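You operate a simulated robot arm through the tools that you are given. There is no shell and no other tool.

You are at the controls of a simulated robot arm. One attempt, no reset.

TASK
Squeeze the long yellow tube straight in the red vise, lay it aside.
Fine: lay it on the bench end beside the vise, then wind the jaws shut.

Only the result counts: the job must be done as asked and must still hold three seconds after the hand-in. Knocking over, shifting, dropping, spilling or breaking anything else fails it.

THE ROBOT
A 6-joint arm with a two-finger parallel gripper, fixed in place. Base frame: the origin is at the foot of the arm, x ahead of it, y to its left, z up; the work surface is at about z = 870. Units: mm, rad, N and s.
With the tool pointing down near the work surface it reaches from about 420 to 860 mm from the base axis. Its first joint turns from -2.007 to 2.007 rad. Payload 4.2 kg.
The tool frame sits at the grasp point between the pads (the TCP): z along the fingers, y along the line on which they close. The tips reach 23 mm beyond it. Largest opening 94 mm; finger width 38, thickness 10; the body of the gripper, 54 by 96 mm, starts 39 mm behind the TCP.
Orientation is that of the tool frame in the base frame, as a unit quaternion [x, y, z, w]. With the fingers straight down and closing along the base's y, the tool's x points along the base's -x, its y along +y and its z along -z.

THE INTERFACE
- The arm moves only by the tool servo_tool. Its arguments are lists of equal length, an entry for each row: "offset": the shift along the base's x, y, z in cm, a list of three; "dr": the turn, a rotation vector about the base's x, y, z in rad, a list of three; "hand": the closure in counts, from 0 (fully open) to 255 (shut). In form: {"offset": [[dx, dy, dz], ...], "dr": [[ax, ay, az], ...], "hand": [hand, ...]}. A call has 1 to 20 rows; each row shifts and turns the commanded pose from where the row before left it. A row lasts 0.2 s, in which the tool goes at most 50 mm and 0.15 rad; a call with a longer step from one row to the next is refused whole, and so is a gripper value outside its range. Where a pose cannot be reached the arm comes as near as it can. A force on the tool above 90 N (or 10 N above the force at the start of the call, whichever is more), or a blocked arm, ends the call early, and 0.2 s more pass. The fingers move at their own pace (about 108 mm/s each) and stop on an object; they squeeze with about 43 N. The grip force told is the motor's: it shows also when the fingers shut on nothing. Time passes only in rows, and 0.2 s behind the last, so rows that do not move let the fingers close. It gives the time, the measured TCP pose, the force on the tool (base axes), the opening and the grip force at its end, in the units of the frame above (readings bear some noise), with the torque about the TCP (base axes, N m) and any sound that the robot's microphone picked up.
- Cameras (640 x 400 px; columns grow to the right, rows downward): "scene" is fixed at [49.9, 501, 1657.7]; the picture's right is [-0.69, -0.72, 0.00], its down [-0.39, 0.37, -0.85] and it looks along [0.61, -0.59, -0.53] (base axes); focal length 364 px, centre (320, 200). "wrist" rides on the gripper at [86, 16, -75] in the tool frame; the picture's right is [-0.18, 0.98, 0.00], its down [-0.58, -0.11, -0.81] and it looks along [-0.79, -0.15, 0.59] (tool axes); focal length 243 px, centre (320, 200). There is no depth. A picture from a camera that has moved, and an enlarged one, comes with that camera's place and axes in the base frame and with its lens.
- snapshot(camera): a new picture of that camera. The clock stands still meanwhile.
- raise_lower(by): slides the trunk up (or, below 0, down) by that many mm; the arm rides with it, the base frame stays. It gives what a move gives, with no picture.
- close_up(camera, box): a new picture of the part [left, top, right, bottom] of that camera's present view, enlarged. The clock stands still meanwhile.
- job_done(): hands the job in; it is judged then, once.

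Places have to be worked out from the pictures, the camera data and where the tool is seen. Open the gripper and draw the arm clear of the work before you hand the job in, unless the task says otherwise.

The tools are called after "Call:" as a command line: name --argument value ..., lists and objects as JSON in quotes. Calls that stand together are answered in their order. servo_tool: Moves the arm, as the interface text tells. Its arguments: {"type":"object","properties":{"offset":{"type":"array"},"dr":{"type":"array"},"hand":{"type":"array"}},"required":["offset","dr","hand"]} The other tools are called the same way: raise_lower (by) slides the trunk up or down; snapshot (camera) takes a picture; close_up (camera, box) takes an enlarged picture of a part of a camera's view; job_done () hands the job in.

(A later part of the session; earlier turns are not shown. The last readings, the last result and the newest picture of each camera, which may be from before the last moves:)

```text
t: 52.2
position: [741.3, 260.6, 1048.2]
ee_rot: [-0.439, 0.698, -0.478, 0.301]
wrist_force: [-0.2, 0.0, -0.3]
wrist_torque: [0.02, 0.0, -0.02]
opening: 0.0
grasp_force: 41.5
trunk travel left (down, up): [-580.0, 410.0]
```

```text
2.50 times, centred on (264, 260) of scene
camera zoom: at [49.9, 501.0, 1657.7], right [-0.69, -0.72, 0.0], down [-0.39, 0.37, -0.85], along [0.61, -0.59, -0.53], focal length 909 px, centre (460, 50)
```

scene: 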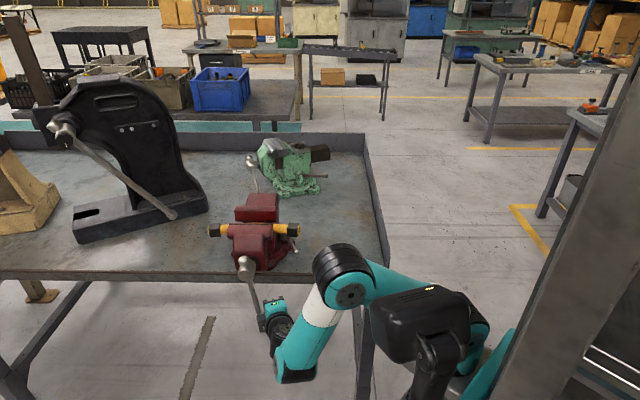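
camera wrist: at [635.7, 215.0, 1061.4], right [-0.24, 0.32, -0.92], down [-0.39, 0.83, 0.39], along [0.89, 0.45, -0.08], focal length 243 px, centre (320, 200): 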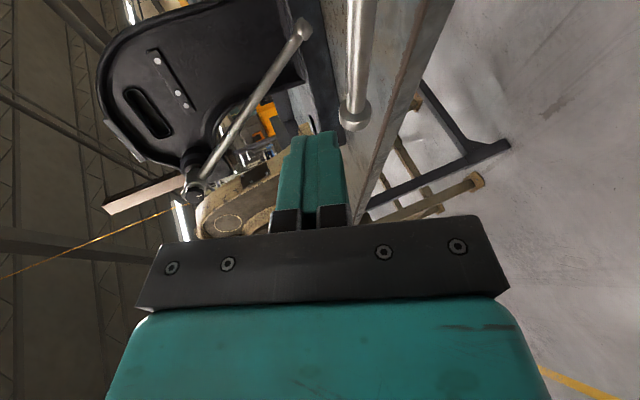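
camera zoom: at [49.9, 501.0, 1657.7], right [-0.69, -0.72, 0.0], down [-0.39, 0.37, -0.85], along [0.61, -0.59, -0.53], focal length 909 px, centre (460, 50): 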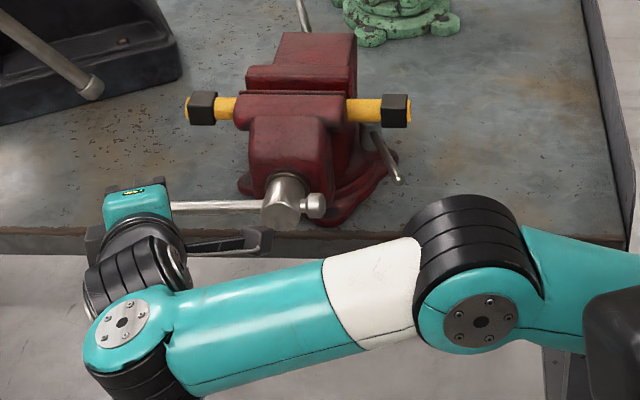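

The bar stayed horizontal and the peg is above it. I advance to the bar plane again and push it down (counter-clockwise) to open.

Call:
servo_tool --offset '[[2.1, -2.0, 0], [2.1, -2.0, 0], [0.54, 0.56, -3.25], [-0.06, -0.06, -3.34], [-0.75, -0.6, -3.21], [-1.29, -1.17, -2.85], [0, 0, 0]]' --dr '[[0, 0, 0], [0, 0, 0], [0, 0, 0], [0, 0, 0], [0, 0, 0], [0, 0, 0], [0, 0, 0]]' --hand '[255, 255, 255, 255, 255, 255, 255]'

Call:
close_up --camera "scene" --box '[200, 180, 328, 340]'

Call:
close_up --camera "scene" --box '[225, 190, 305, 240]'

```text
t: 53.9
position: [768.8, 207.0, 920.4]
ee_rot: [-0.44, 0.698, -0.478, 0.3]
wrist_force: [0.2, 0.5, 0.4]
wrist_torque: [0.02, 0.03, 0.0]
opening: 0.0
grasp_force: 42.1
trunk travel left (down, up): [-580.0, 410.0]
```

```text
2.50 times, centred on (264, 260) of scene
camera zoom: at [49.9, 501.0, 1657.7], right [-0.69, -0.72, 0.0], down [-0.39, 0.37, -0.85], along [0.61, -0.59, -0.53], focal length 909 px, centre (460, 50)
```

zoom: 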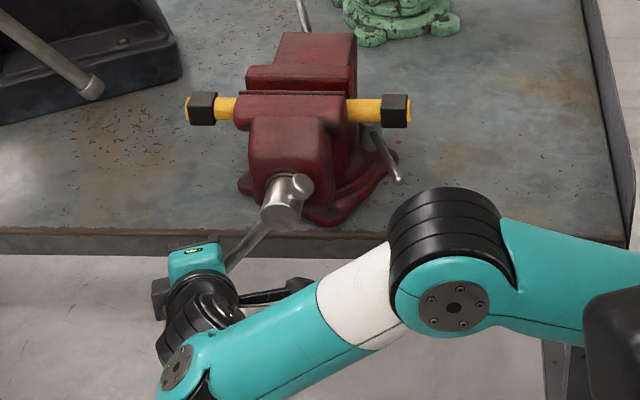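

```text
8.00 times, centred on (265, 215) of scene
camera zoom: at [49.9, 501.0, 1657.7], right [-0.69, -0.72, 0.0], down [-0.39, 0.37, -0.85], along [0.61, -0.59, -0.53], focal length 2908 px, centre (760, 80)
```

zoom: 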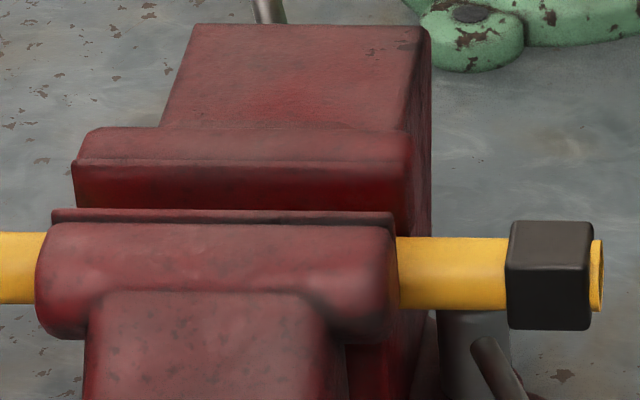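

The bar is back at ~45° and the jaw is just about to ease off. I continue around the bottom to -84°.

Call:
servo_tool --offset '[[-1.77, -1.67, -2.3], [-2.12, -2.03, -1.59], [-2.34, -2.26, -0.78], [-2.4, -2.32, 0.09], [-2.31, -2.23, 0.95], [-2.06, -1.97, 1.74], [-1.68, -1.57, 2.43], [-1.19, -1.06, 2.93], [-0.63, -0.48, 3.25], [0, 0, 0]]' --dr '[[0, 0, 0], [0, 0, 0], [0, 0, 0], [0, 0, 0], [0, 0, 0], [0, 0, 0], [0, 0, 0], [0, 0, 0], [0, 0, 0], [0, 0, 0]]' --hand '[255, 255, 255, 255, 255, 255, 255, 255, 255, 255]'

Call:
close_up --camera "scene" --box '[200, 180, 328, 340]'

Call:
close_up --camera "scene" --box '[225, 190, 305, 240]'

```text
t: 56.0
position: [602.3, 50.9, 986.6]
ee_rot: [-0.439, 0.699, -0.478, 0.301]
wrist_force: [-0.9, -0.5, -1.4]
wrist_torque: [0.03, 0.01, -0.01]
opening: 0.0
grasp_force: 42.7
trunk travel left (down, up): [-580.0, 410.0]
```

```text
2.50 times, centred on (264, 260) of scene
camera zoom: at [49.9, 501.0, 1657.7], right [-0.69, -0.72, 0.0], down [-0.39, 0.37, -0.85], along [0.61, -0.59, -0.53], focal length 909 px, centre (460, 50)
```

zoom: 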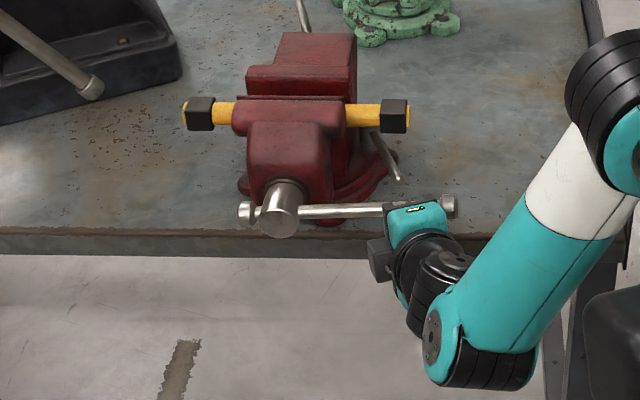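

```text
8.00 times, centred on (265, 215) of scene
camera zoom: at [49.9, 501.0, 1657.7], right [-0.69, -0.72, 0.0], down [-0.39, 0.37, -0.85], along [0.61, -0.59, -0.53], focal length 2908 px, centre (760, 80)
```

zoom: 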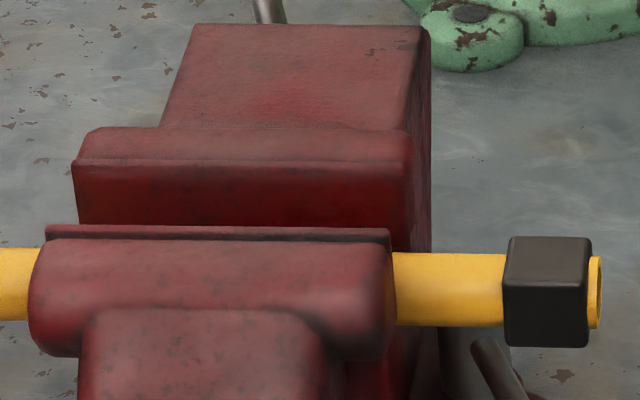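

The jaw has opened ~10 mm, and the tube (carried with the slide) now looks straight in line on both sides. I ease the peg off, withdraw, and raise the trunk back up.

Call:
servo_tool --offset '[[0, 0, -1.5], [-2.5, 2.4, 0], [-2.8, 2.68, 0], [0, 0, 0]]' --dr '[[0, 0, 0], [0, 0, 0], [0, 0, 0], [0, 0, 0]]' --hand '[255, 255, 255, 255]'

Call:
raise_lower --by 270

Call:
snapshot --camera "scene"

```text
t: 57.0
position: [549.2, 101.1, 969.9]
ee_rot: [-0.439, 0.698, -0.478, 0.301]
wrist_force: [0.0, -0.1, 1.6]
wrist_torque: [-0.02, 0.01, -0.02]
opening: 0.0
grasp_force: 42.4
trunk travel left (down, up): [-580.0, 410.0]
```

```text
t: 59.8
position: [549.3, 100.8, 1239.4]
ee_rot: [-0.439, 0.699, -0.478, 0.3]
wrist_force: [0.4, -0.7, 0.2]
wrist_torque: [-0.01, 0.01, -0.01]
opening: 0.1
grasp_force: 42.4
trunk travel left (down, up): [-850.0, 140.0]
```

```text
taken
```

scene: 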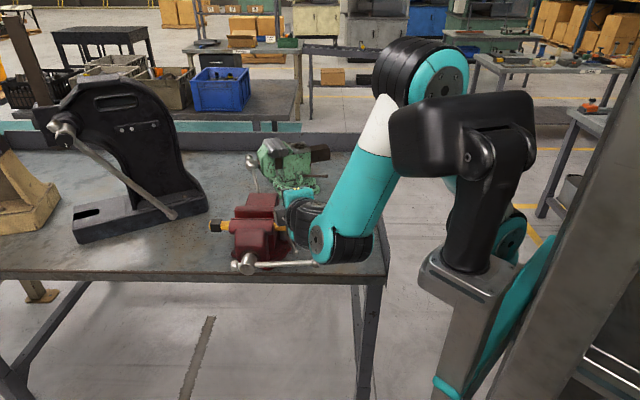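

I turn the tool back to pointing down while moving over to the right-hand collar side.

Call:
servo_tool --offset '[[0.5, -0.5, 1.0], [1.5, -1.6, 0.5], [2.0, -2.2, 0], [2.0, -2.2, 0], [2.0, -2.2, 0], [2.0, -2.2, 0], [2.0, -2.2, 0], [2.0, -2.2, 0], [0, 0, 0], [0, 0, 0], [0, 0, 0], [0, 0, 0]]' --dr '[[0.06495, 0.13515, 0], [0.06495, 0.13515, 0], [0.06495, 0.13515, 0], [0.06495, 0.13515, 0], [0.06495, 0.13515, 0], [0.06495, 0.13515, 0], [0.06495, 0.13515, 0], [0.06495, 0.13515, 0], [0, 0, -0.105], [0, 0, -0.105], [0, 0, -0.105], [0, 0, 0]]' --hand '[255, 200, 100, 0, 0, 0, 0, 0, 0, 0, 0, 0]'

Call:
snapshot --camera "wrist"

Call:
snapshot --camera "scene"

```text
t: 62.4
position: [688.9, -52.7, 1255.2]
ee_rot: [-0.392, 0.92, -0.001, 0.0]
wrist_force: [0.4, -0.1, 0.5]
wrist_torque: [-0.06, 0.05, -0.01]
opening: 93.7
grasp_force: 0.1
trunk travel left (down, up): [-850.0, 140.0]
```

```text
taken
camera wrist: at [617.5, -103.9, 1331.0], right [-0.58, 0.81, 0.0], down [0.48, 0.35, 0.81], along [0.66, 0.47, -0.59], focal length 243 px, centre (320, 200)
```

wrist: 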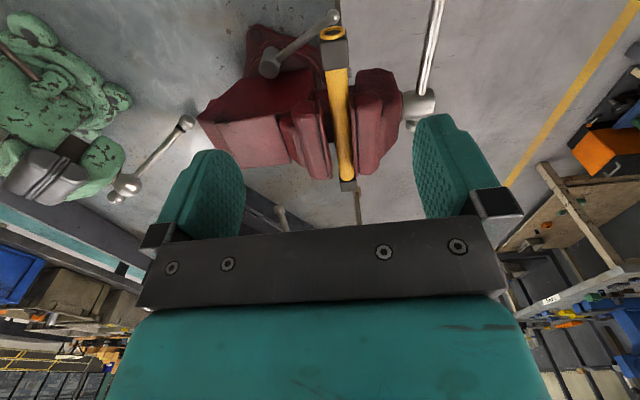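

```text
taken
```

scene: 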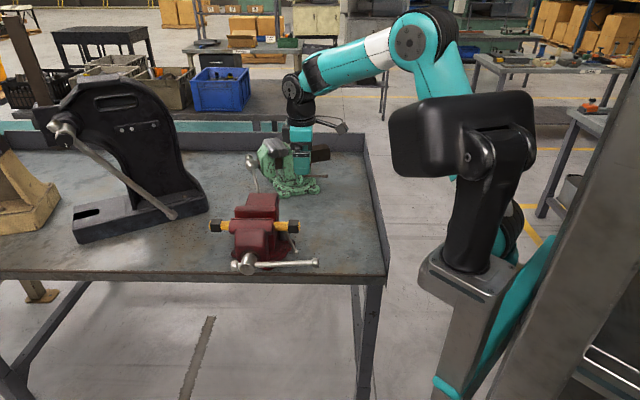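

Excellent view of the tube in the vise. I enlarge it to judge the straightness and locate the near collar.

Call:
close_up --camera "wrist" --box '[230, 0, 450, 200]'

Call:
close_up --camera "wrist" --box '[290, 10, 386, 70]'

Call:
close_up --camera "scene" --box '[200, 190, 310, 260]'

```text
2.00 times, centred on (340, 100) of wrist
camera zoom: at [617.5, -103.9, 1331.0], right [-0.58, 0.81, 0.0], down [0.48, 0.35, 0.81], along [0.66, 0.47, -0.59], focal length 485 px, centre (280, 400)
```

zoom: 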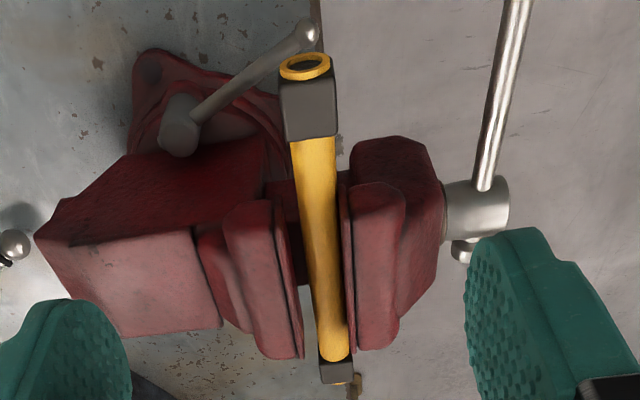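

```text
6.67 times, centred on (338, 40) of wrist
camera zoom: at [617.5, -103.9, 1331.0], right [-0.58, 0.81, 0.0], down [0.48, 0.35, 0.81], along [0.66, 0.47, -0.59], focal length 1618 px, centre (200, 1267)
```

zoom: 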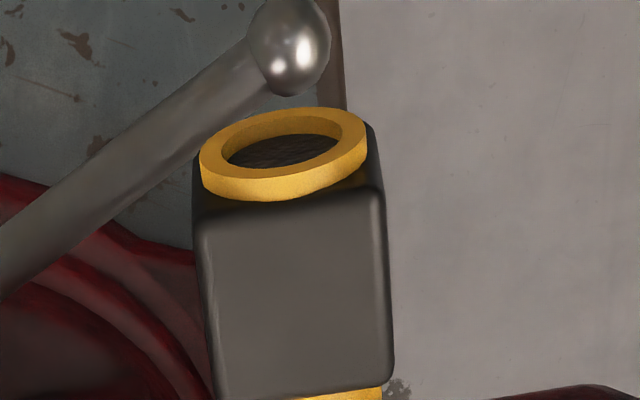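

```text
5.71 times, centred on (255, 225) of scene
camera zoom: at [49.9, 501.0, 1657.7], right [-0.69, -0.72, 0.0], down [-0.39, 0.37, -0.85], along [0.61, -0.59, -0.53], focal length 2077 px, centre (691, 57)
```

zoom: 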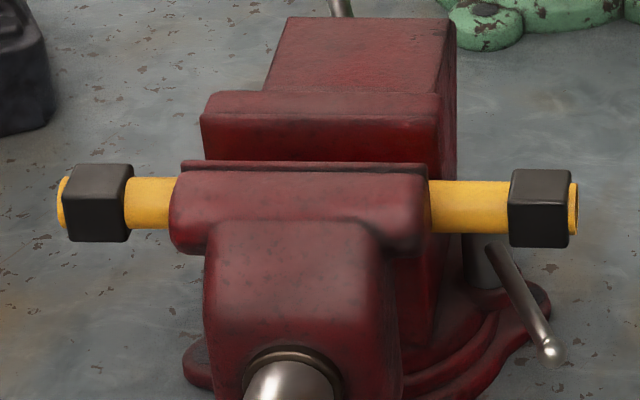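

It looks straight; I zoom further along the tube to verify there is no residual kink.

Call:
close_up --camera "wrist" --box '[320, 60, 370, 200]'

Call:
close_up --camera "wrist" --box '[300, 60, 380, 130]'

Call:
close_up --camera "wrist" --box '[300, 120, 380, 190]'

```text
2.86 times, centred on (345, 130) of wrist
camera zoom: at [617.5, -103.9, 1331.0], right [-0.58, 0.81, 0.0], down [0.48, 0.35, 0.81], along [0.66, 0.47, -0.59], focal length 693 px, centre (249, 400)
```

zoom: 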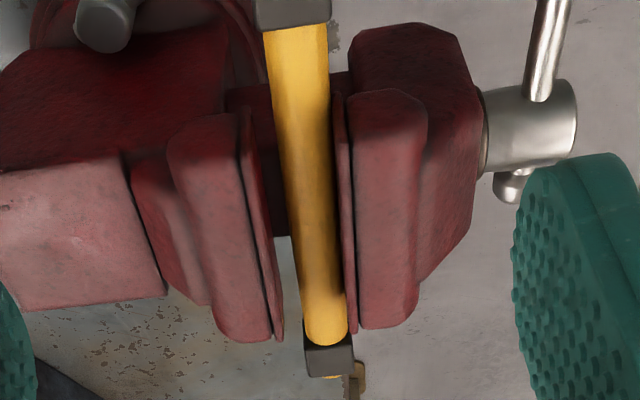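

```text
5.71 times, centred on (340, 95) of wrist
camera zoom: at [617.5, -103.9, 1331.0], right [-0.58, 0.81, 0.0], down [0.48, 0.35, 0.81], along [0.66, 0.47, -0.59], focal length 1386 px, centre (206, 800)
```

zoom: 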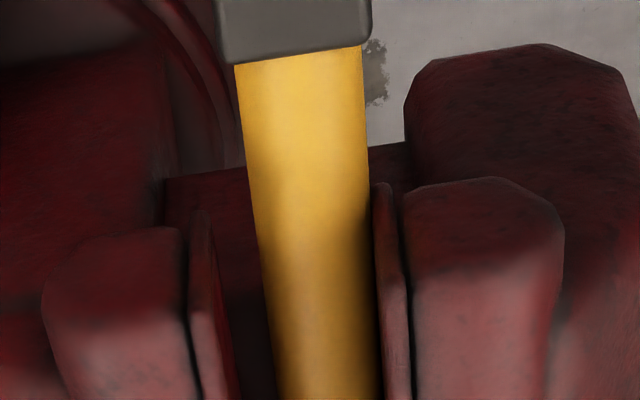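

```text
5.71 times, centred on (340, 155) of wrist
camera zoom: at [617.5, -103.9, 1331.0], right [-0.58, 0.81, 0.0], down [0.48, 0.35, 0.81], along [0.66, 0.47, -0.59], focal length 1386 px, centre (206, 457)
```

zoom: 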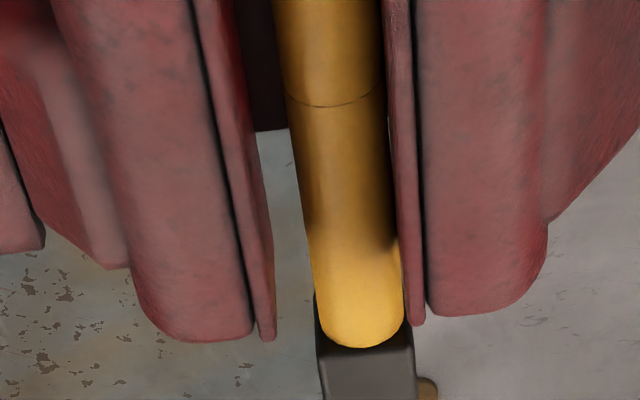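

The tube is straight to within about 1°. The near collar's centre is at about (702,-27), height ~1046. I go over it with open fingers and lower partway.

Call:
servo_tool --offset '[[0.65, 1.3, -2.5], [0.65, 1.3, -3.5], [0, 0, -4.0], [0, 0, -2.5], [0, 0, 0]]' --dr '[[0, 0, 0], [0, 0, 0], [0, 0, 0], [0, 0, 0], [0, 0, 0]]' --hand '[0, 0, 0, 60, 60]'

Call:
snapshot --camera "wrist"

Call:
close_up --camera "scene" --box '[220, 160, 340, 260]'

```text
t: 63.6
position: [701.3, -28.8, 1129.6]
ee_rot: [-0.393, 0.92, -0.001, 0.0]
wrist_force: [-0.5, 0.3, 0.4]
wrist_torque: [0.02, -0.03, 0.01]
opening: 71.9
grasp_force: 0.1
trunk travel left (down, up): [-850.0, 140.0]
```

```text
taken
camera wrist: at [630.4, -78.4, 1206.4], right [-0.58, 0.81, 0.0], down [0.48, 0.35, 0.81], along [0.66, 0.47, -0.59], focal length 243 px, centre (320, 200)
```

wrist: 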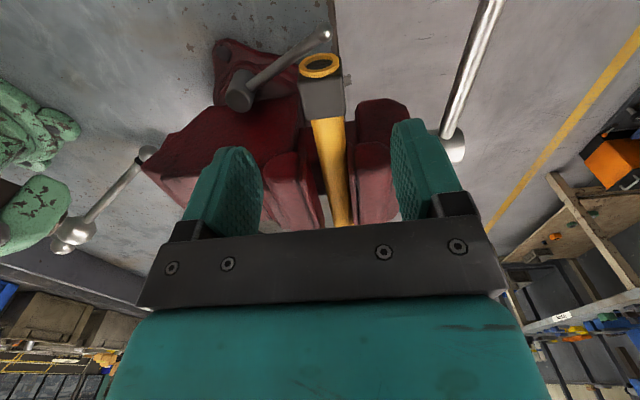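

```text
4.00 times, centred on (280, 210) of scene
camera zoom: at [49.9, 501.0, 1657.7], right [-0.69, -0.72, 0.0], down [-0.39, 0.37, -0.85], along [0.61, -0.59, -0.53], focal length 1454 px, centre (480, 160)
```

zoom: 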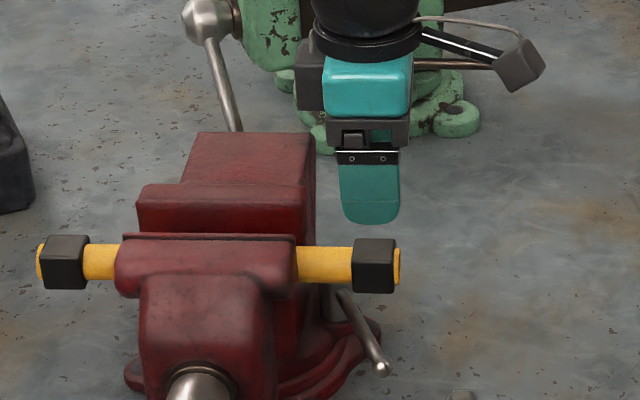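

The tool is centred over the collar within 2 mm. I lower to grip height (tips level with the collar's bottom).

Call:
servo_tool --offset '[[0, 0, -2.5], [0, 0, -2.5], [0, 0, -1.8], [0, 0, -0.9], [0, 0, 0]]' --dr '[[0, 0, 0], [0, 0, 0], [0, 0, 0], [0, 0, 0], [0, 0, 0]]' --hand '[60, 60, 60, 60, 60]'

Call:
snapshot --camera "wrist"

Call:
close_up --camera "scene" --box '[220, 160, 340, 260]'

```text
t: 64.8
position: [703.0, -26.0, 1054.6]
ee_rot: [-0.393, 0.919, 0.0, 0.001]
wrist_force: [-0.2, 0.0, -0.3]
wrist_torque: [0.01, -0.02, 0.01]
opening: 72.0
grasp_force: 0.1
trunk travel left (down, up): [-850.0, 140.0]
```

```text
taken
camera wrist: at [630.2, -77.4, 1129.5], right [-0.58, 0.81, 0.0], down [0.48, 0.35, 0.81], along [0.66, 0.47, -0.59], focal length 243 px, centre (320, 200)
```

wrist: 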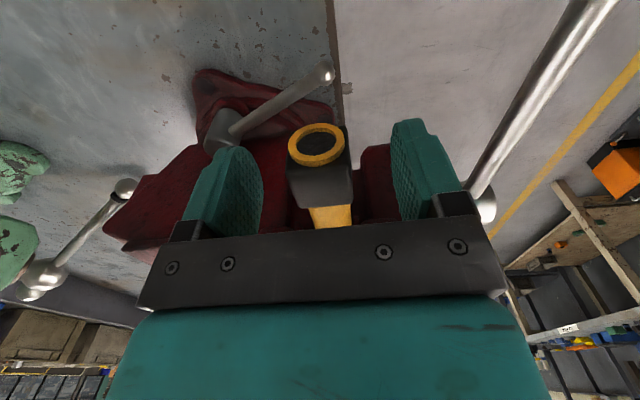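

```text
4.00 times, centred on (280, 210) of scene
camera zoom: at [49.9, 501.0, 1657.7], right [-0.69, -0.72, 0.0], down [-0.39, 0.37, -0.85], along [0.61, -0.59, -0.53], focal length 1454 px, centre (480, 160)
```

zoom: 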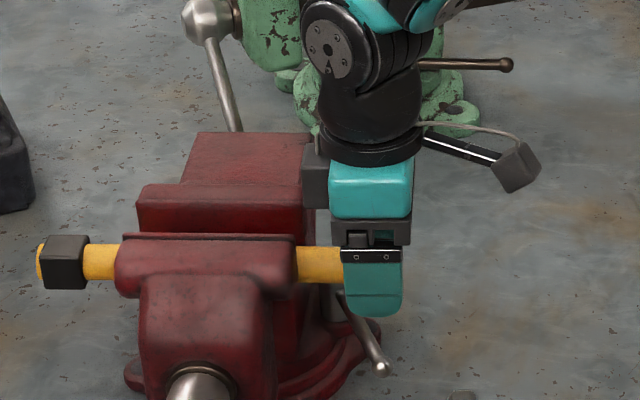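

The collar sits between the fingers. I close on it.

Call:
servo_tool --offset '[[0, 0, 0], [0, 0, 0], [0, 0, 0], [0, 0, 0]]' --dr '[[0, 0, 0], [0, 0, 0], [0, 0, 0], [0, 0, 0]]' --hand '[140, 255, 255, 255]'

Call:
snapshot --camera "wrist"

Call:
close_up --camera "scene" --box '[220, 160, 340, 260]'

```text
t: 65.8
position: [702.3, -25.8, 1054.4]
ee_rot: [-0.392, 0.92, -0.002, 0.001]
wrist_force: [6.1, -2.6, 0.7]
wrist_torque: [-0.15, -0.03, -1.27]
opening: 29.9
grasp_force: 43.2
trunk travel left (down, up): [-850.0, 140.0]
```

```text
taken
camera wrist: at [630.8, -78.0, 1129.6], right [-0.58, 0.81, 0.0], down [0.48, 0.35, 0.81], along [0.66, 0.47, -0.59], focal length 243 px, centre (320, 200)
```

wrist: 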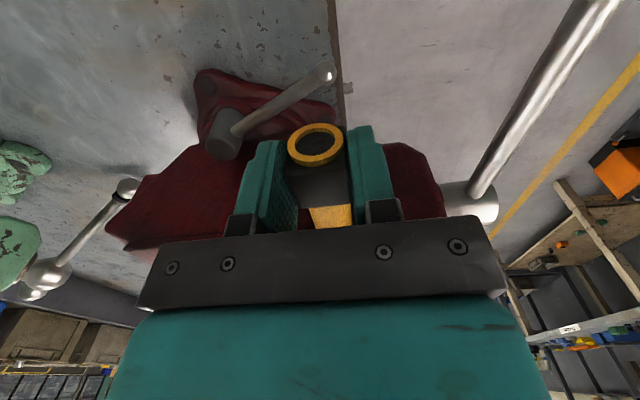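

```text
4.00 times, centred on (280, 210) of scene
camera zoom: at [49.9, 501.0, 1657.7], right [-0.69, -0.72, 0.0], down [-0.39, 0.37, -0.85], along [0.61, -0.59, -0.53], focal length 1454 px, centre (480, 160)
```

zoom: 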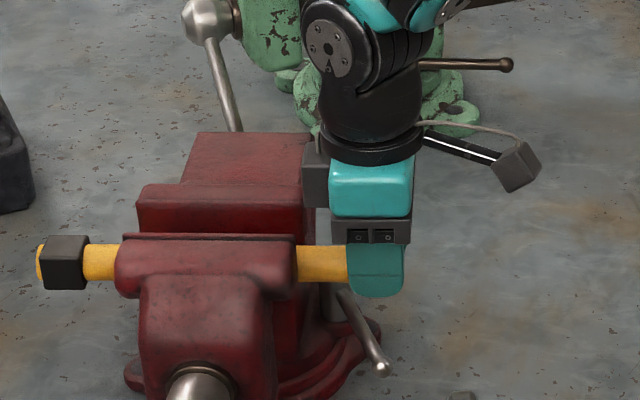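

Gripped at 30 mm, but a 1.3 N·m twist shows the tube's direction differs slightly from the fingers. I turn the tool about 1° clockwise and shift slightly to relieve it.

Call:
servo_tool --offset '[[0.03, -0.03, 0], [0, 0, 0]]' --dr '[[0, 0, -0.012], [0, 0, 0]]' --hand '[255, 255]'

```text
t: 66.4
position: [701.9, -26.8, 1054.3]
ee_rot: [-0.388, 0.922, -0.001, 0.001]
wrist_force: [1.4, -3.8, 6.0]
wrist_torque: [0.32, -0.33, -0.87]
opening: 29.5
grasp_force: 43.3
trunk travel left (down, up): [-850.0, 140.0]
```

The twist fell to 0.87 N·m. I turn a bit further the same way.

Call:
servo_tool --offset '[[0.02, -0.02, 0], [0, 0, 0]]' --dr '[[0, 0, -0.02], [0, 0, 0]]' --hand '[255, 255]'

```text
t: 67.0
position: [702.7, -25.7, 1052.6]
ee_rot: [-0.378, 0.926, 0.0, 0.0]
wrist_force: [-2.9, -1.4, 8.5]
wrist_torque: [0.47, -0.49, 0.09]
opening: 29.4
grasp_force: 42.7
trunk travel left (down, up): [-850.0, 140.0]
```

The twist is gone. I lift gently 5 mm and check the loads.

Call:
servo_tool --offset '[[0, 0, 0.2], [0, 0, 0.3], [0, 0, 0]]' --dr '[[0, 0, 0], [0, 0, 0], [0, 0, 0]]' --hand '[255, 255, 255]'

Call:
close_up --camera "scene" --box '[200, 160, 320, 260]'

```text
t: 67.8
position: [702.0, -26.4, 1057.5]
ee_rot: [-0.378, 0.926, -0.001, -0.001]
wrist_force: [0.0, 0.1, -3.1]
wrist_torque: [-0.11, 0.16, -0.02]
opening: 29.6
grasp_force: 43.2
trunk travel left (down, up): [-850.0, 140.0]
```

```text
4.00 times, centred on (260, 210) of scene
camera zoom: at [49.9, 501.0, 1657.7], right [-0.69, -0.72, 0.0], down [-0.39, 0.37, -0.85], along [0.61, -0.59, -0.53], focal length 1454 px, centre (560, 160)
```

zoom: 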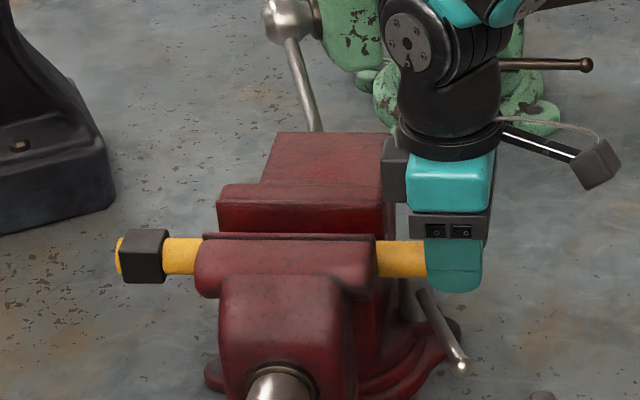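

The tube is free (weight ~2–3 N, moment 0.2 N·m). I lift it on out of the jaws.

Call:
servo_tool --offset '[[0, 0, 0.5], [0, 0, 1.0], [0, 0, 1.5], [0, 0, 2.0], [0, 0, 2.5], [0, 0, 0]]' --dr '[[0, 0, 0], [0, 0, 0], [0, 0, 0], [0, 0, 0], [0, 0, 0], [0, 0, 0]]' --hand '[255, 255, 255, 255, 255, 255]'

Call:
close_up --camera "scene" --box '[200, 140, 328, 260]'

Call:
snapshot --camera "wrist"

```text
t: 69.2
position: [702.8, -26.9, 1132.3]
ee_rot: [-0.378, 0.926, 0.0, 0.001]
wrist_force: [0.2, 0.1, -2.0]
wrist_torque: [-0.14, 0.17, 0.01]
opening: 29.7
grasp_force: 43.7
trunk travel left (down, up): [-850.0, 140.0]
```

```text
3.33 times, centred on (264, 200) of scene
camera zoom: at [49.9, 501.0, 1657.7], right [-0.69, -0.72, 0.0], down [-0.39, 0.37, -0.85], along [0.61, -0.59, -0.53], focal length 1212 px, centre (507, 200)
```

zoom: 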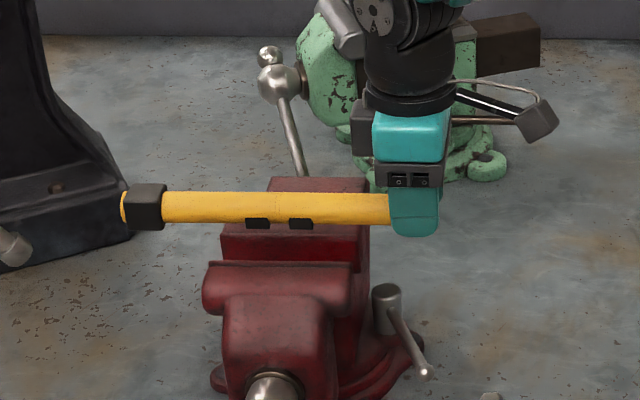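

```text
taken
camera wrist: at [629.9, -75.3, 1208.0], right [-0.56, 0.83, 0.0], down [0.49, 0.33, 0.81], along [0.67, 0.45, -0.59], focal length 243 px, centre (320, 200)
```

wrist: 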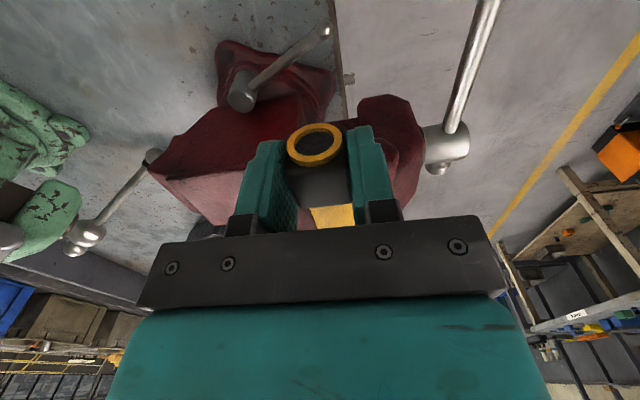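

The tube hangs level and looks perfectly straight. I raise it to z≈1200, then carry it back to the bench end right of the vise while turning it to its former direction.

Call:
servo_tool --offset '[[0, 0, 3.5], [0, 0, 3.5], [-0.78, -2.08, 0], [-0.78, -2.08, 0], [-0.78, -2.08, 0], [-0.78, -2.08, 0], [-0.78, -2.08, 0], [-0.78, -2.08, 0], [-0.78, -2.08, 0], [-0.78, -2.08, 0], [-0.78, -2.08, 0], [0, 0, 0]]' --dr '[[0, 0, 0], [0, 0, 0], [0, 0, -0.1462], [0, 0, -0.1462], [0, 0, -0.1462], [0, 0, -0.1462], [0, 0, -0.1462], [0, 0, -0.1462], [0, 0, -0.1462], [0, 0, -0.1462], [0, 0, -0.1462], [0, 0, 0]]' --hand '[255, 255, 255, 255, 255, 255, 255, 255, 255, 255, 255, 255]'

Call:
snapshot --camera "scene"

Call:
close_up --camera "scene" --box '[270, 80, 398, 200]'

```text
t: 71.8
position: [632.2, -212.6, 1203.2]
ee_rot: [0.269, 0.963, 0.0, -0.001]
wrist_force: [0.5, -0.6, -2.1]
wrist_torque: [0.13, 0.2, -0.02]
opening: 29.6
grasp_force: 42.9
trunk travel left (down, up): [-850.0, 140.0]
```

```text
taken
```

scene: 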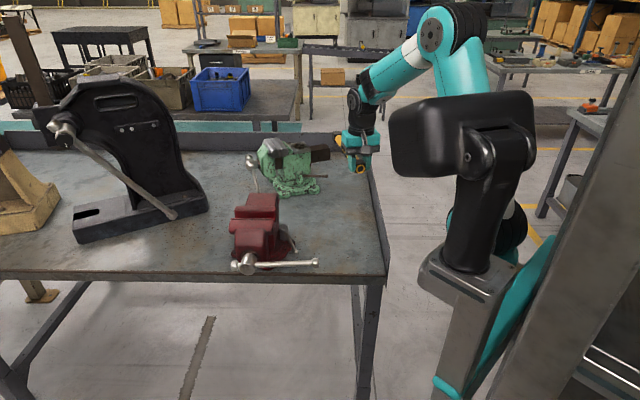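

```text
3.33 times, centred on (334, 140) of scene
camera zoom: at [49.9, 501.0, 1657.7], right [-0.69, -0.72, 0.0], down [-0.39, 0.37, -0.85], along [0.61, -0.59, -0.53], focal length 1212 px, centre (273, 400)
```

zoom: 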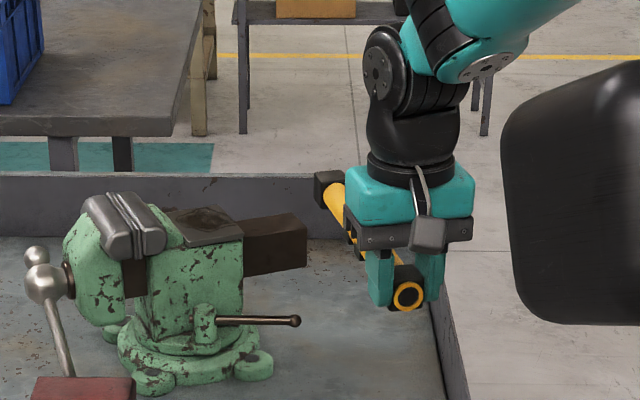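

The tube is over its old spot. I lower to z≈930 and check again.

Call:
servo_tool --offset '[[0, 0, -4.5], [0, 0, -4.5], [0, 0, -4.5], [0, 0, -4.5], [0, 0, -4.5], [0, 0, -3.0], [0, 0, -1.5], [0, 0, 0]]' --dr '[[0, 0, 0], [0, 0, 0], [0, 0, 0], [0, 0, 0], [0, 0, 0], [0, 0, 0], [0, 0, 0], [0, 0, 0]]' --hand '[255, 255, 255, 255, 255, 255, 255, 255]'

Call:
close_up --camera "scene" --box '[290, 150, 400, 280]'

Call:
snapshot --camera "wrist"

```text
t: 73.6
position: [632.2, -214.3, 931.7]
ee_rot: [0.268, 0.964, -0.002, -0.001]
wrist_force: [-0.2, 0.3, -2.1]
wrist_torque: [0.12, 0.19, 0.01]
opening: 29.5
grasp_force: 43.2
trunk travel left (down, up): [-850.0, 140.0]
```

```text
3.08 times, centred on (345, 215) of scene
camera zoom: at [49.9, 501.0, 1657.7], right [-0.69, -0.72, 0.0], down [-0.39, 0.37, -0.85], along [0.61, -0.59, -0.53], focal length 1118 px, centre (243, 154)
```

zoom: 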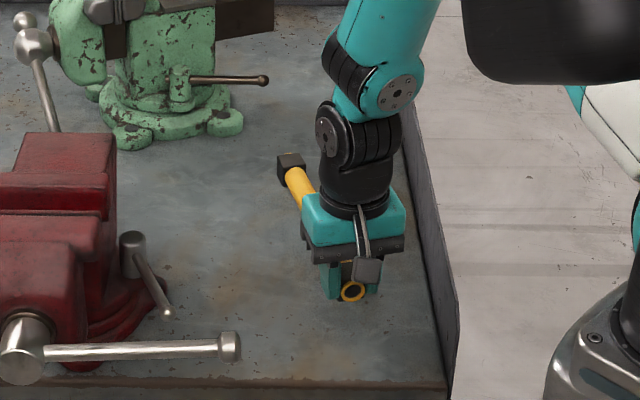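

```text
taken
camera wrist: at [567.9, -155.9, 1007.0], right [0.66, 0.75, 0.0], down [0.44, -0.39, 0.81], along [0.6, -0.54, -0.59], focal length 243 px, centre (320, 200)
```

wrist: 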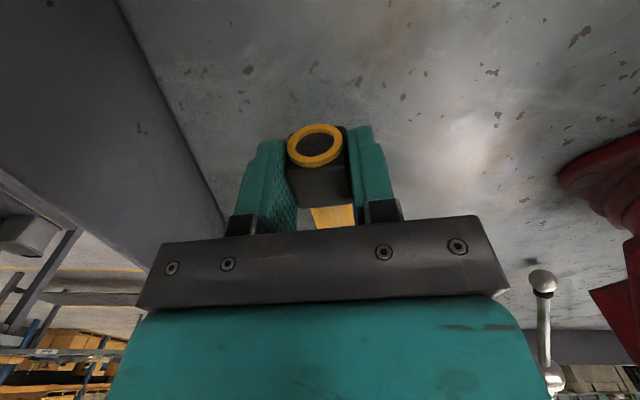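

All clear; I lower to about 907 and then in 2–3 mm steps to contact.

Call:
servo_tool --offset '[[0, 0, -1.5], [0, 0, -1.0], [0, 0, 0]]' --dr '[[0, 0, 0], [0, 0, 0], [0, 0, 0]]' --hand '[255, 255, 255]'

Call:
servo_tool --offset '[[0, 0, -0.3], [0, 0, 0]]' --dr '[[0, 0, 0], [0, 0, 0]]' --hand '[255, 255]'

Call:
servo_tool --offset '[[0, 0, -0.2], [0, 0, 0]]' --dr '[[0, 0, 0], [0, 0, 0]]' --hand '[255, 255]'

```text
t: 74.4
position: [633.0, -214.3, 906.8]
ee_rot: [0.268, 0.964, 0.0, -0.001]
wrist_force: [0.8, 0.0, -2.1]
wrist_torque: [0.09, 0.21, -0.01]
opening: 29.6
grasp_force: 42.7
trunk travel left (down, up): [-850.0, 140.0]
```

```text
t: 75.0
position: [633.0, -214.0, 904.7]
ee_rot: [0.268, 0.964, -0.001, 0.0]
wrist_force: [0.1, 0.4, -2.2]
wrist_torque: [0.08, 0.19, 0.0]
opening: 29.7
grasp_force: 43.5
trunk travel left (down, up): [-850.0, 140.0]
```

```text
t: 75.6
position: [631.5, -214.2, 901.8]
ee_rot: [0.267, 0.964, 0.0, 0.0]
wrist_force: [0.0, -0.1, -2.3]
wrist_torque: [0.09, 0.22, 0.02]
opening: 29.5
grasp_force: 42.8
trunk travel left (down, up): [-850.0, 140.0]
```

No contact yet at 902; I continue in 2 mm steps.

Call:
servo_tool --offset '[[0, 0, -0.2], [0, 0, 0]]' --dr '[[0, 0, 0], [0, 0, 0]]' --hand '[255, 255]'

Call:
servo_tool --offset '[[0, 0, -0.15], [0, 0, 0]]' --dr '[[0, 0, 0], [0, 0, 0]]' --hand '[255, 255]'

```text
t: 76.2
position: [632.0, -215.1, 900.5]
ee_rot: [0.267, 0.964, -0.001, 0.0]
wrist_force: [0.3, 0.2, -1.1]
wrist_torque: [0.1, 0.19, 0.01]
opening: 29.7
grasp_force: 43.0
trunk travel left (down, up): [-850.0, 140.0]
```

```text
t: 76.8
position: [632.5, -213.9, 899.5]
ee_rot: [0.267, 0.964, -0.001, 0.001]
wrist_force: [-0.2, 0.8, -2.4]
wrist_torque: [0.13, 0.19, -0.01]
opening: 29.6
grasp_force: 42.6
trunk travel left (down, up): [-850.0, 140.0]
```

Call:
servo_tool --offset '[[0, 0, -0.15], [0, 0, 0]]' --dr '[[0, 0, 0], [0, 0, 0]]' --hand '[255, 255]'

Call:
servo_tool --offset '[[0, 0, -0.15], [0, 0, 0]]' --dr '[[0, 0, 0], [0, 0, 0]]' --hand '[255, 255]'

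```text
t: 77.4
position: [631.5, -214.3, 898.4]
ee_rot: [0.268, 0.963, -0.001, 0.0]
wrist_force: [0.1, -1.0, -1.6]
wrist_torque: [0.05, 0.02, -0.03]
opening: 29.6
grasp_force: 43.0
trunk travel left (down, up): [-850.0, 140.0]
```

```text
t: 78.0
position: [632.0, -214.1, 897.0]
ee_rot: [0.267, 0.964, -0.001, 0.0]
wrist_force: [0.3, -2.0, 13.7]
wrist_torque: [0.19, 0.16, 0.03]
opening: 29.5
grasp_force: 43.0
trunk travel left (down, up): [-850.0, 140.0]
```

Contact with the bench (14 N). I ease up half a millimetre and open the fingers.

Call:
servo_tool --offset '[[0, 0, 0.07], [0, 0, 0], [0, 0, 0], [0, 0, 0]]' --dr '[[0, 0, 0], [0, 0, 0], [0, 0, 0], [0, 0, 0]]' --hand '[255, 165, 120, 100]'

Call:
snapshot --camera "wrist"

Call:
close_up --camera "scene" --box '[290, 150, 400, 280]'

```text
t: 79.0
position: [631.2, -213.6, 896.7]
ee_rot: [0.267, 0.964, -0.001, -0.001]
wrist_force: [0.9, -0.2, -0.2]
wrist_torque: [-0.03, 0.01, 0.02]
opening: 57.0
grasp_force: 0.1
trunk travel left (down, up): [-850.0, 140.0]
```

```text
taken
camera wrist: at [566.4, -155.1, 972.8], right [0.66, 0.75, 0.0], down [0.44, -0.39, 0.81], along [0.6, -0.54, -0.59], focal length 243 px, centre (320, 200)
```

wrist: 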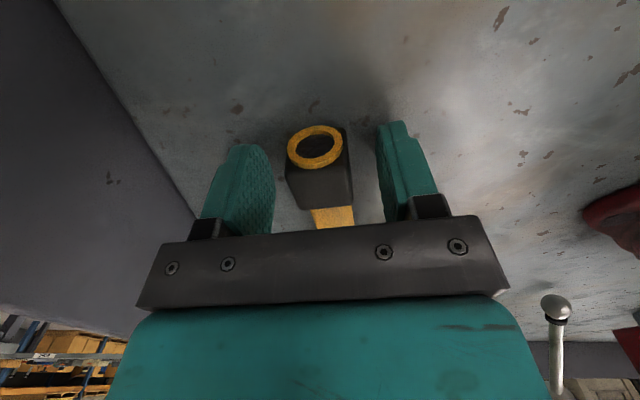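

```text
3.08 times, centred on (345, 215) of scene
camera zoom: at [49.9, 501.0, 1657.7], right [-0.69, -0.72, 0.0], down [-0.39, 0.37, -0.85], along [0.61, -0.59, -0.53], focal length 1118 px, centre (243, 154)
```

zoom: 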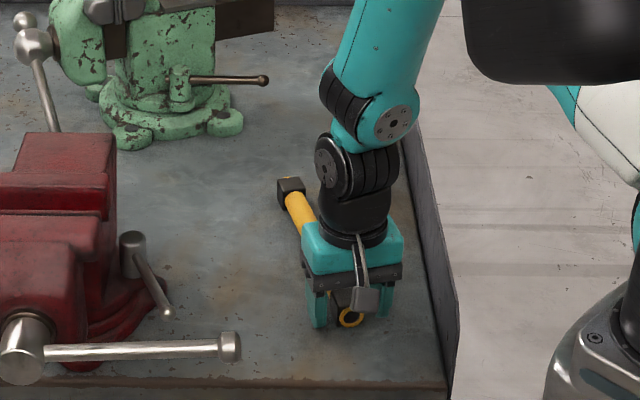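

Released, forces are zero. I rise straight up and check the tube on the bench.

Call:
servo_tool --offset '[[0, 0, 1.0], [0, 0, 2.5], [0, 0, 4.5], [0, 0, 4.5], [0, 0, 4.5], [0, 0, 4.5], [0, 0, 4.5], [0, 0, 4.5], [0, 0, 0]]' --dr '[[0, 0, 0], [0, 0, 0], [0, 0, 0], [0, 0, 0], [0, 0, 0], [0, 0, 0], [0, 0, 0], [0, 0, 0], [0, 0, 0]]' --hand '[100, 100, 100, 100, 60, 0, 0, 0, 0]'

Call:
snapshot --camera "wrist"

Call:
close_up --camera "scene" --box '[310, 190, 390, 270]'

```text
t: 81.0
position: [635.1, -215.8, 1202.2]
ee_rot: [0.268, 0.964, -0.001, -0.001]
wrist_force: [-0.5, -0.3, 0.0]
wrist_torque: [-0.02, 0.0, 0.02]
opening: 94.1
grasp_force: 0.1
trunk travel left (down, up): [-850.0, 140.0]
```

```text
taken
camera wrist: at [569.2, -156.6, 1278.0], right [0.66, 0.75, 0.0], down [0.44, -0.39, 0.81], along [0.6, -0.54, -0.59], focal length 243 px, centre (320, 200)
```

wrist: 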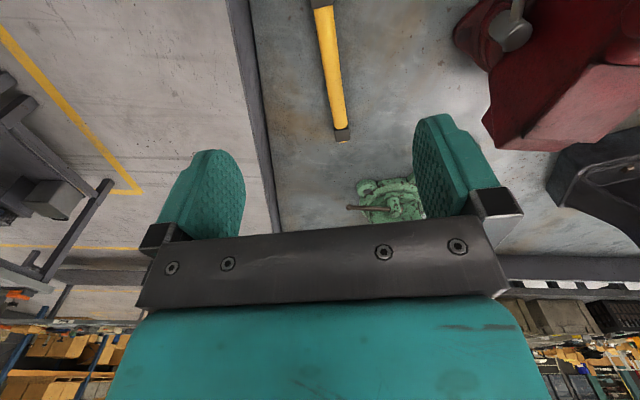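

```text
5.00 times, centred on (350, 230) of scene
camera zoom: at [49.9, 501.0, 1657.7], right [-0.69, -0.72, 0.0], down [-0.39, 0.37, -0.85], along [0.61, -0.59, -0.53], focal length 1818 px, centre (170, 50)
```

zoom: 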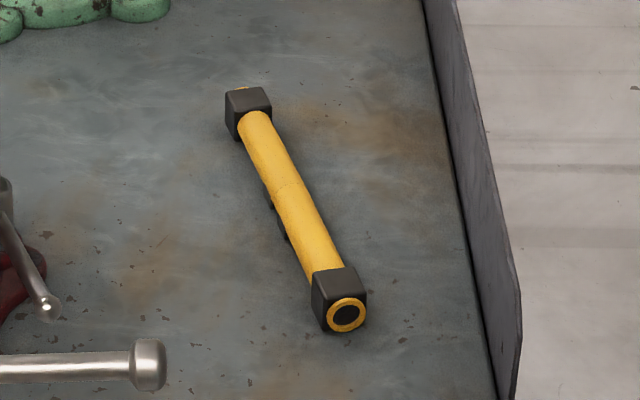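

The tube lies on the bench end. I zoom in to verify its straightness once more.

Call:
close_up --camera "wrist" --box '[290, 0, 370, 150]'

Call:
close_up --camera "scene" --box '[328, 205, 362, 260]'

```text
2.67 times, centred on (330, 75) of wrist
camera zoom: at [569.2, -156.6, 1278.0], right [0.66, 0.75, 0.0], down [0.44, -0.39, 0.81], along [0.6, -0.54, -0.59], focal length 647 px, centre (293, 533)
```

zoom: 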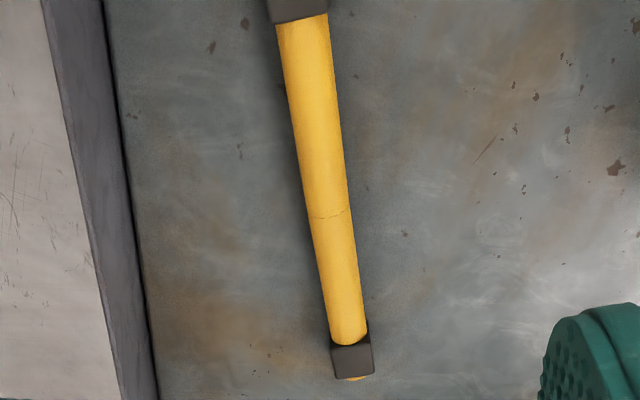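

```text
7.27 times, centred on (345, 232) of scene
camera zoom: at [49.9, 501.0, 1657.7], right [-0.69, -0.72, 0.0], down [-0.39, 0.37, -0.85], along [0.61, -0.59, -0.53], focal length 2644 px, centre (138, -36)
```

zoom: 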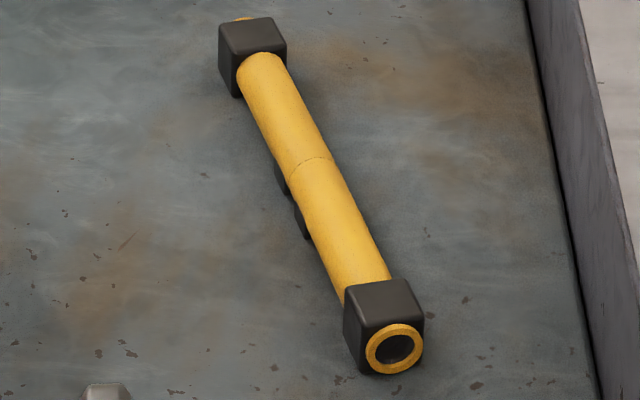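

The tube is straight and rests well. Now to wind the jaws shut: I take the arm back in front of the vise and tilt the tool to the same pushing posture as before.

Call:
servo_tool --offset '[[-0.72, 2.64, 0.3], [-0.72, 2.64, 0.3], [-0.72, 2.64, 0.3], [-0.72, 2.64, 0.3], [-0.72, 2.64, 0.3], [-0.72, 2.64, 0.3], [-0.72, 2.64, 0.3], [-0.72, 2.64, 0.3], [-0.72, 2.64, 0.3], [-0.72, 2.64, 0.3], [-0.72, 2.64, 0.3], [-0.72, 2.64, 0.3], [0, 0, 0]]' --dr '[[0, 0, 0.1387], [0, 0, 0.1387], [0, 0, 0.1387], [0, 0, 0.1387], [0, 0, 0.1387], [0, 0, 0.1387], [0, 0, 0.1387], [0, 0, 0.1387], [0, 0, 0.1387], [0, 0, 0.1387], [0, 0, 0.1387], [0, 0, 0.1387], [0, 0, 0]]' --hand '[0, 50, 100, 200, 255, 255, 255, 255, 255, 255, 255, 255, 255]'

Call:
servo_tool --offset '[[0, 0, 0], [0, 0, 0], [0, 0, 0], [0, 0, 0], [0, 0, 0], [0, 0, 0], [0, 0, 0], [0, 0, 0], [0, 0, 0]]' --dr '[[-0.06495, -0.13515, 0], [-0.06495, -0.13515, 0], [-0.06495, -0.13515, 0], [-0.06495, -0.13515, 0], [-0.06495, -0.13515, 0], [-0.06495, -0.13515, 0], [-0.06495, -0.13515, 0], [-0.06495, -0.13515, 0], [0, 0, 0]]' --hand '[255, 255, 255, 255, 255, 255, 255, 255, 255]'

Call:
snapshot --camera "scene"

Call:
snapshot --camera "wrist"

```text
t: 83.8
position: [546.2, 102.3, 1239.3]
ee_rot: [-0.534, 0.846, -0.001, 0.0]
wrist_force: [-0.4, -0.2, 0.2]
wrist_torque: [0.01, -0.01, -0.01]
opening: 0.0
grasp_force: 42.1
trunk travel left (down, up): [-850.0, 140.0]
```

```text
t: 85.8
position: [544.7, 103.2, 1238.0]
ee_rot: [-0.44, 0.698, -0.479, 0.301]
wrist_force: [0.0, 1.3, -0.8]
wrist_torque: [0.03, 0.01, 0.01]
opening: 0.0
grasp_force: 42.4
trunk travel left (down, up): [-850.0, 140.0]
```

```text
taken
```

scene: 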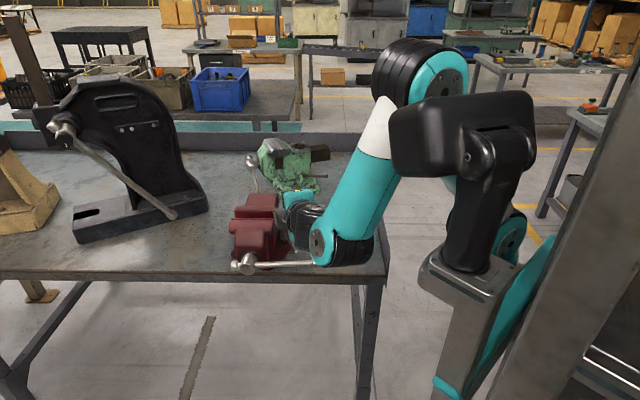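

```text
taken
camera wrist: at [440.8, 57.8, 1251.3], right [-0.24, 0.32, -0.92], down [-0.39, 0.83, 0.39], along [0.89, 0.45, -0.08], focal length 243 px, centre (320, 200)
```

wrist: 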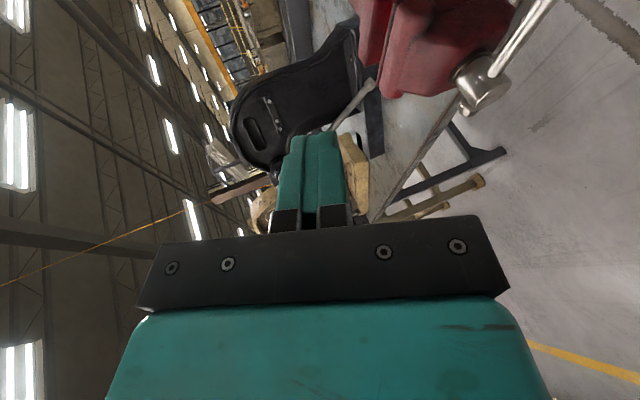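

The posture matches the earlier one. I lower the trunk 270 mm again, staying in front of the bar plane.

Call:
raise_lower --by -270

Call:
snapshot --camera "wrist"

Call:
close_up --camera "scene" --box '[200, 180, 328, 340]'

```text
t: 88.5
position: [546.3, 104.2, 968.2]
ee_rot: [-0.44, 0.698, -0.479, 0.3]
wrist_force: [-0.5, 0.8, -0.1]
wrist_torque: [0.02, 0.0, -0.03]
opening: 0.0
grasp_force: 42.0
trunk travel left (down, up): [-580.0, 410.0]
```

```text
taken
camera wrist: at [440.8, 57.8, 981.3], right [-0.24, 0.32, -0.92], down [-0.39, 0.83, 0.39], along [0.89, 0.45, -0.08], focal length 243 px, centre (320, 200)
```

wrist: 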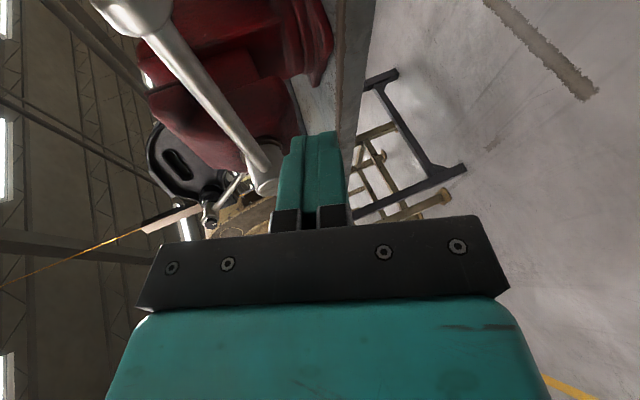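

```text
2.50 times, centred on (264, 260) of scene
camera zoom: at [49.9, 501.0, 1657.7], right [-0.69, -0.72, 0.0], down [-0.39, 0.37, -0.85], along [0.61, -0.59, -0.53], focal length 909 px, centre (460, 50)
```

zoom: 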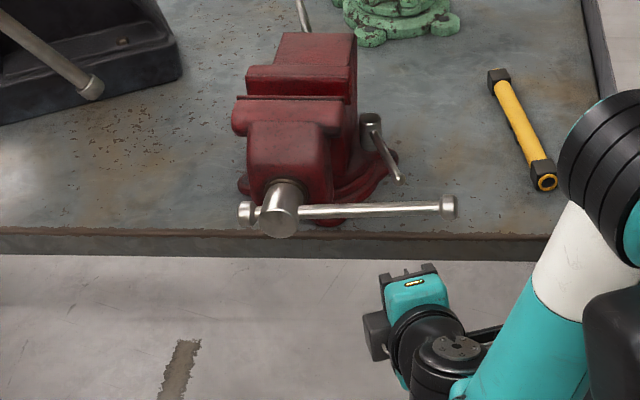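

The bar points right, almost horizontal. I bring the peg up above it and then advance into the bar plane.

Call:
servo_tool --offset '[[0.76, 0.79, 4.0], [0.76, 0.79, 4.0], [0, 0, 2.6], [2.89, -2.77, 0], [2.96, -2.84, 0], [0, 0, 0]]' --dr '[[0, 0, 0], [0, 0, 0], [0, 0, 0], [0, 0, 0], [0, 0, 0], [0, 0, 0]]' --hand '[255, 255, 255, 255, 255, 255]'

Call:
snapshot --camera "wrist"

Call:
close_up --camera "scene" --box '[200, 180, 328, 340]'

```text
t: 90.0
position: [619.8, 64.2, 1074.3]
ee_rot: [-0.44, 0.698, -0.478, 0.3]
wrist_force: [0.1, -1.0, -0.8]
wrist_torque: [-0.01, -0.01, -0.02]
opening: 0.0
grasp_force: 42.1
trunk travel left (down, up): [-580.0, 410.0]
```

```text
taken
camera wrist: at [515.3, 19.0, 1088.3], right [-0.24, 0.32, -0.92], down [-0.39, 0.83, 0.39], along [0.89, 0.45, -0.08], focal length 243 px, centre (320, 200)
```

wrist: 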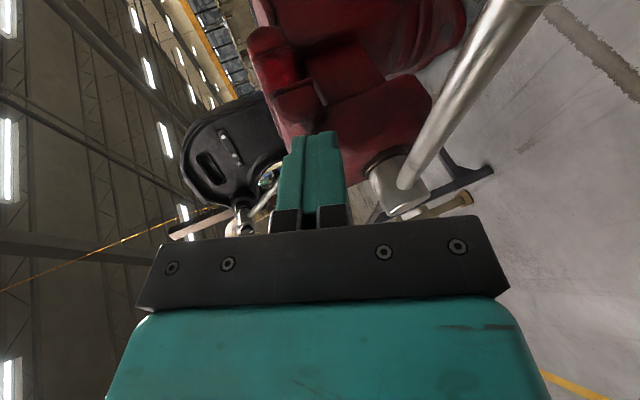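

```text
2.50 times, centred on (264, 260) of scene
camera zoom: at [49.9, 501.0, 1657.7], right [-0.69, -0.72, 0.0], down [-0.39, 0.37, -0.85], along [0.61, -0.59, -0.53], focal length 909 px, centre (460, 50)
```

zoom: 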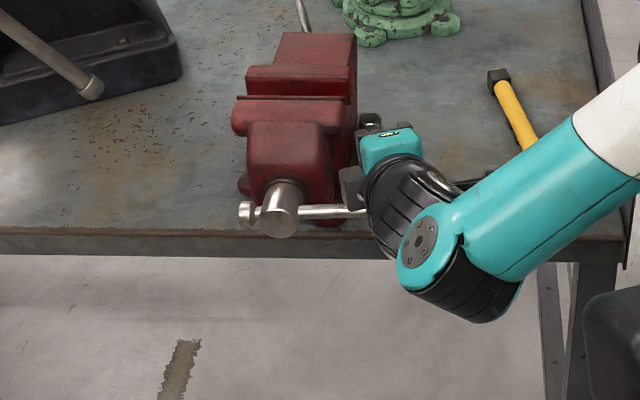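

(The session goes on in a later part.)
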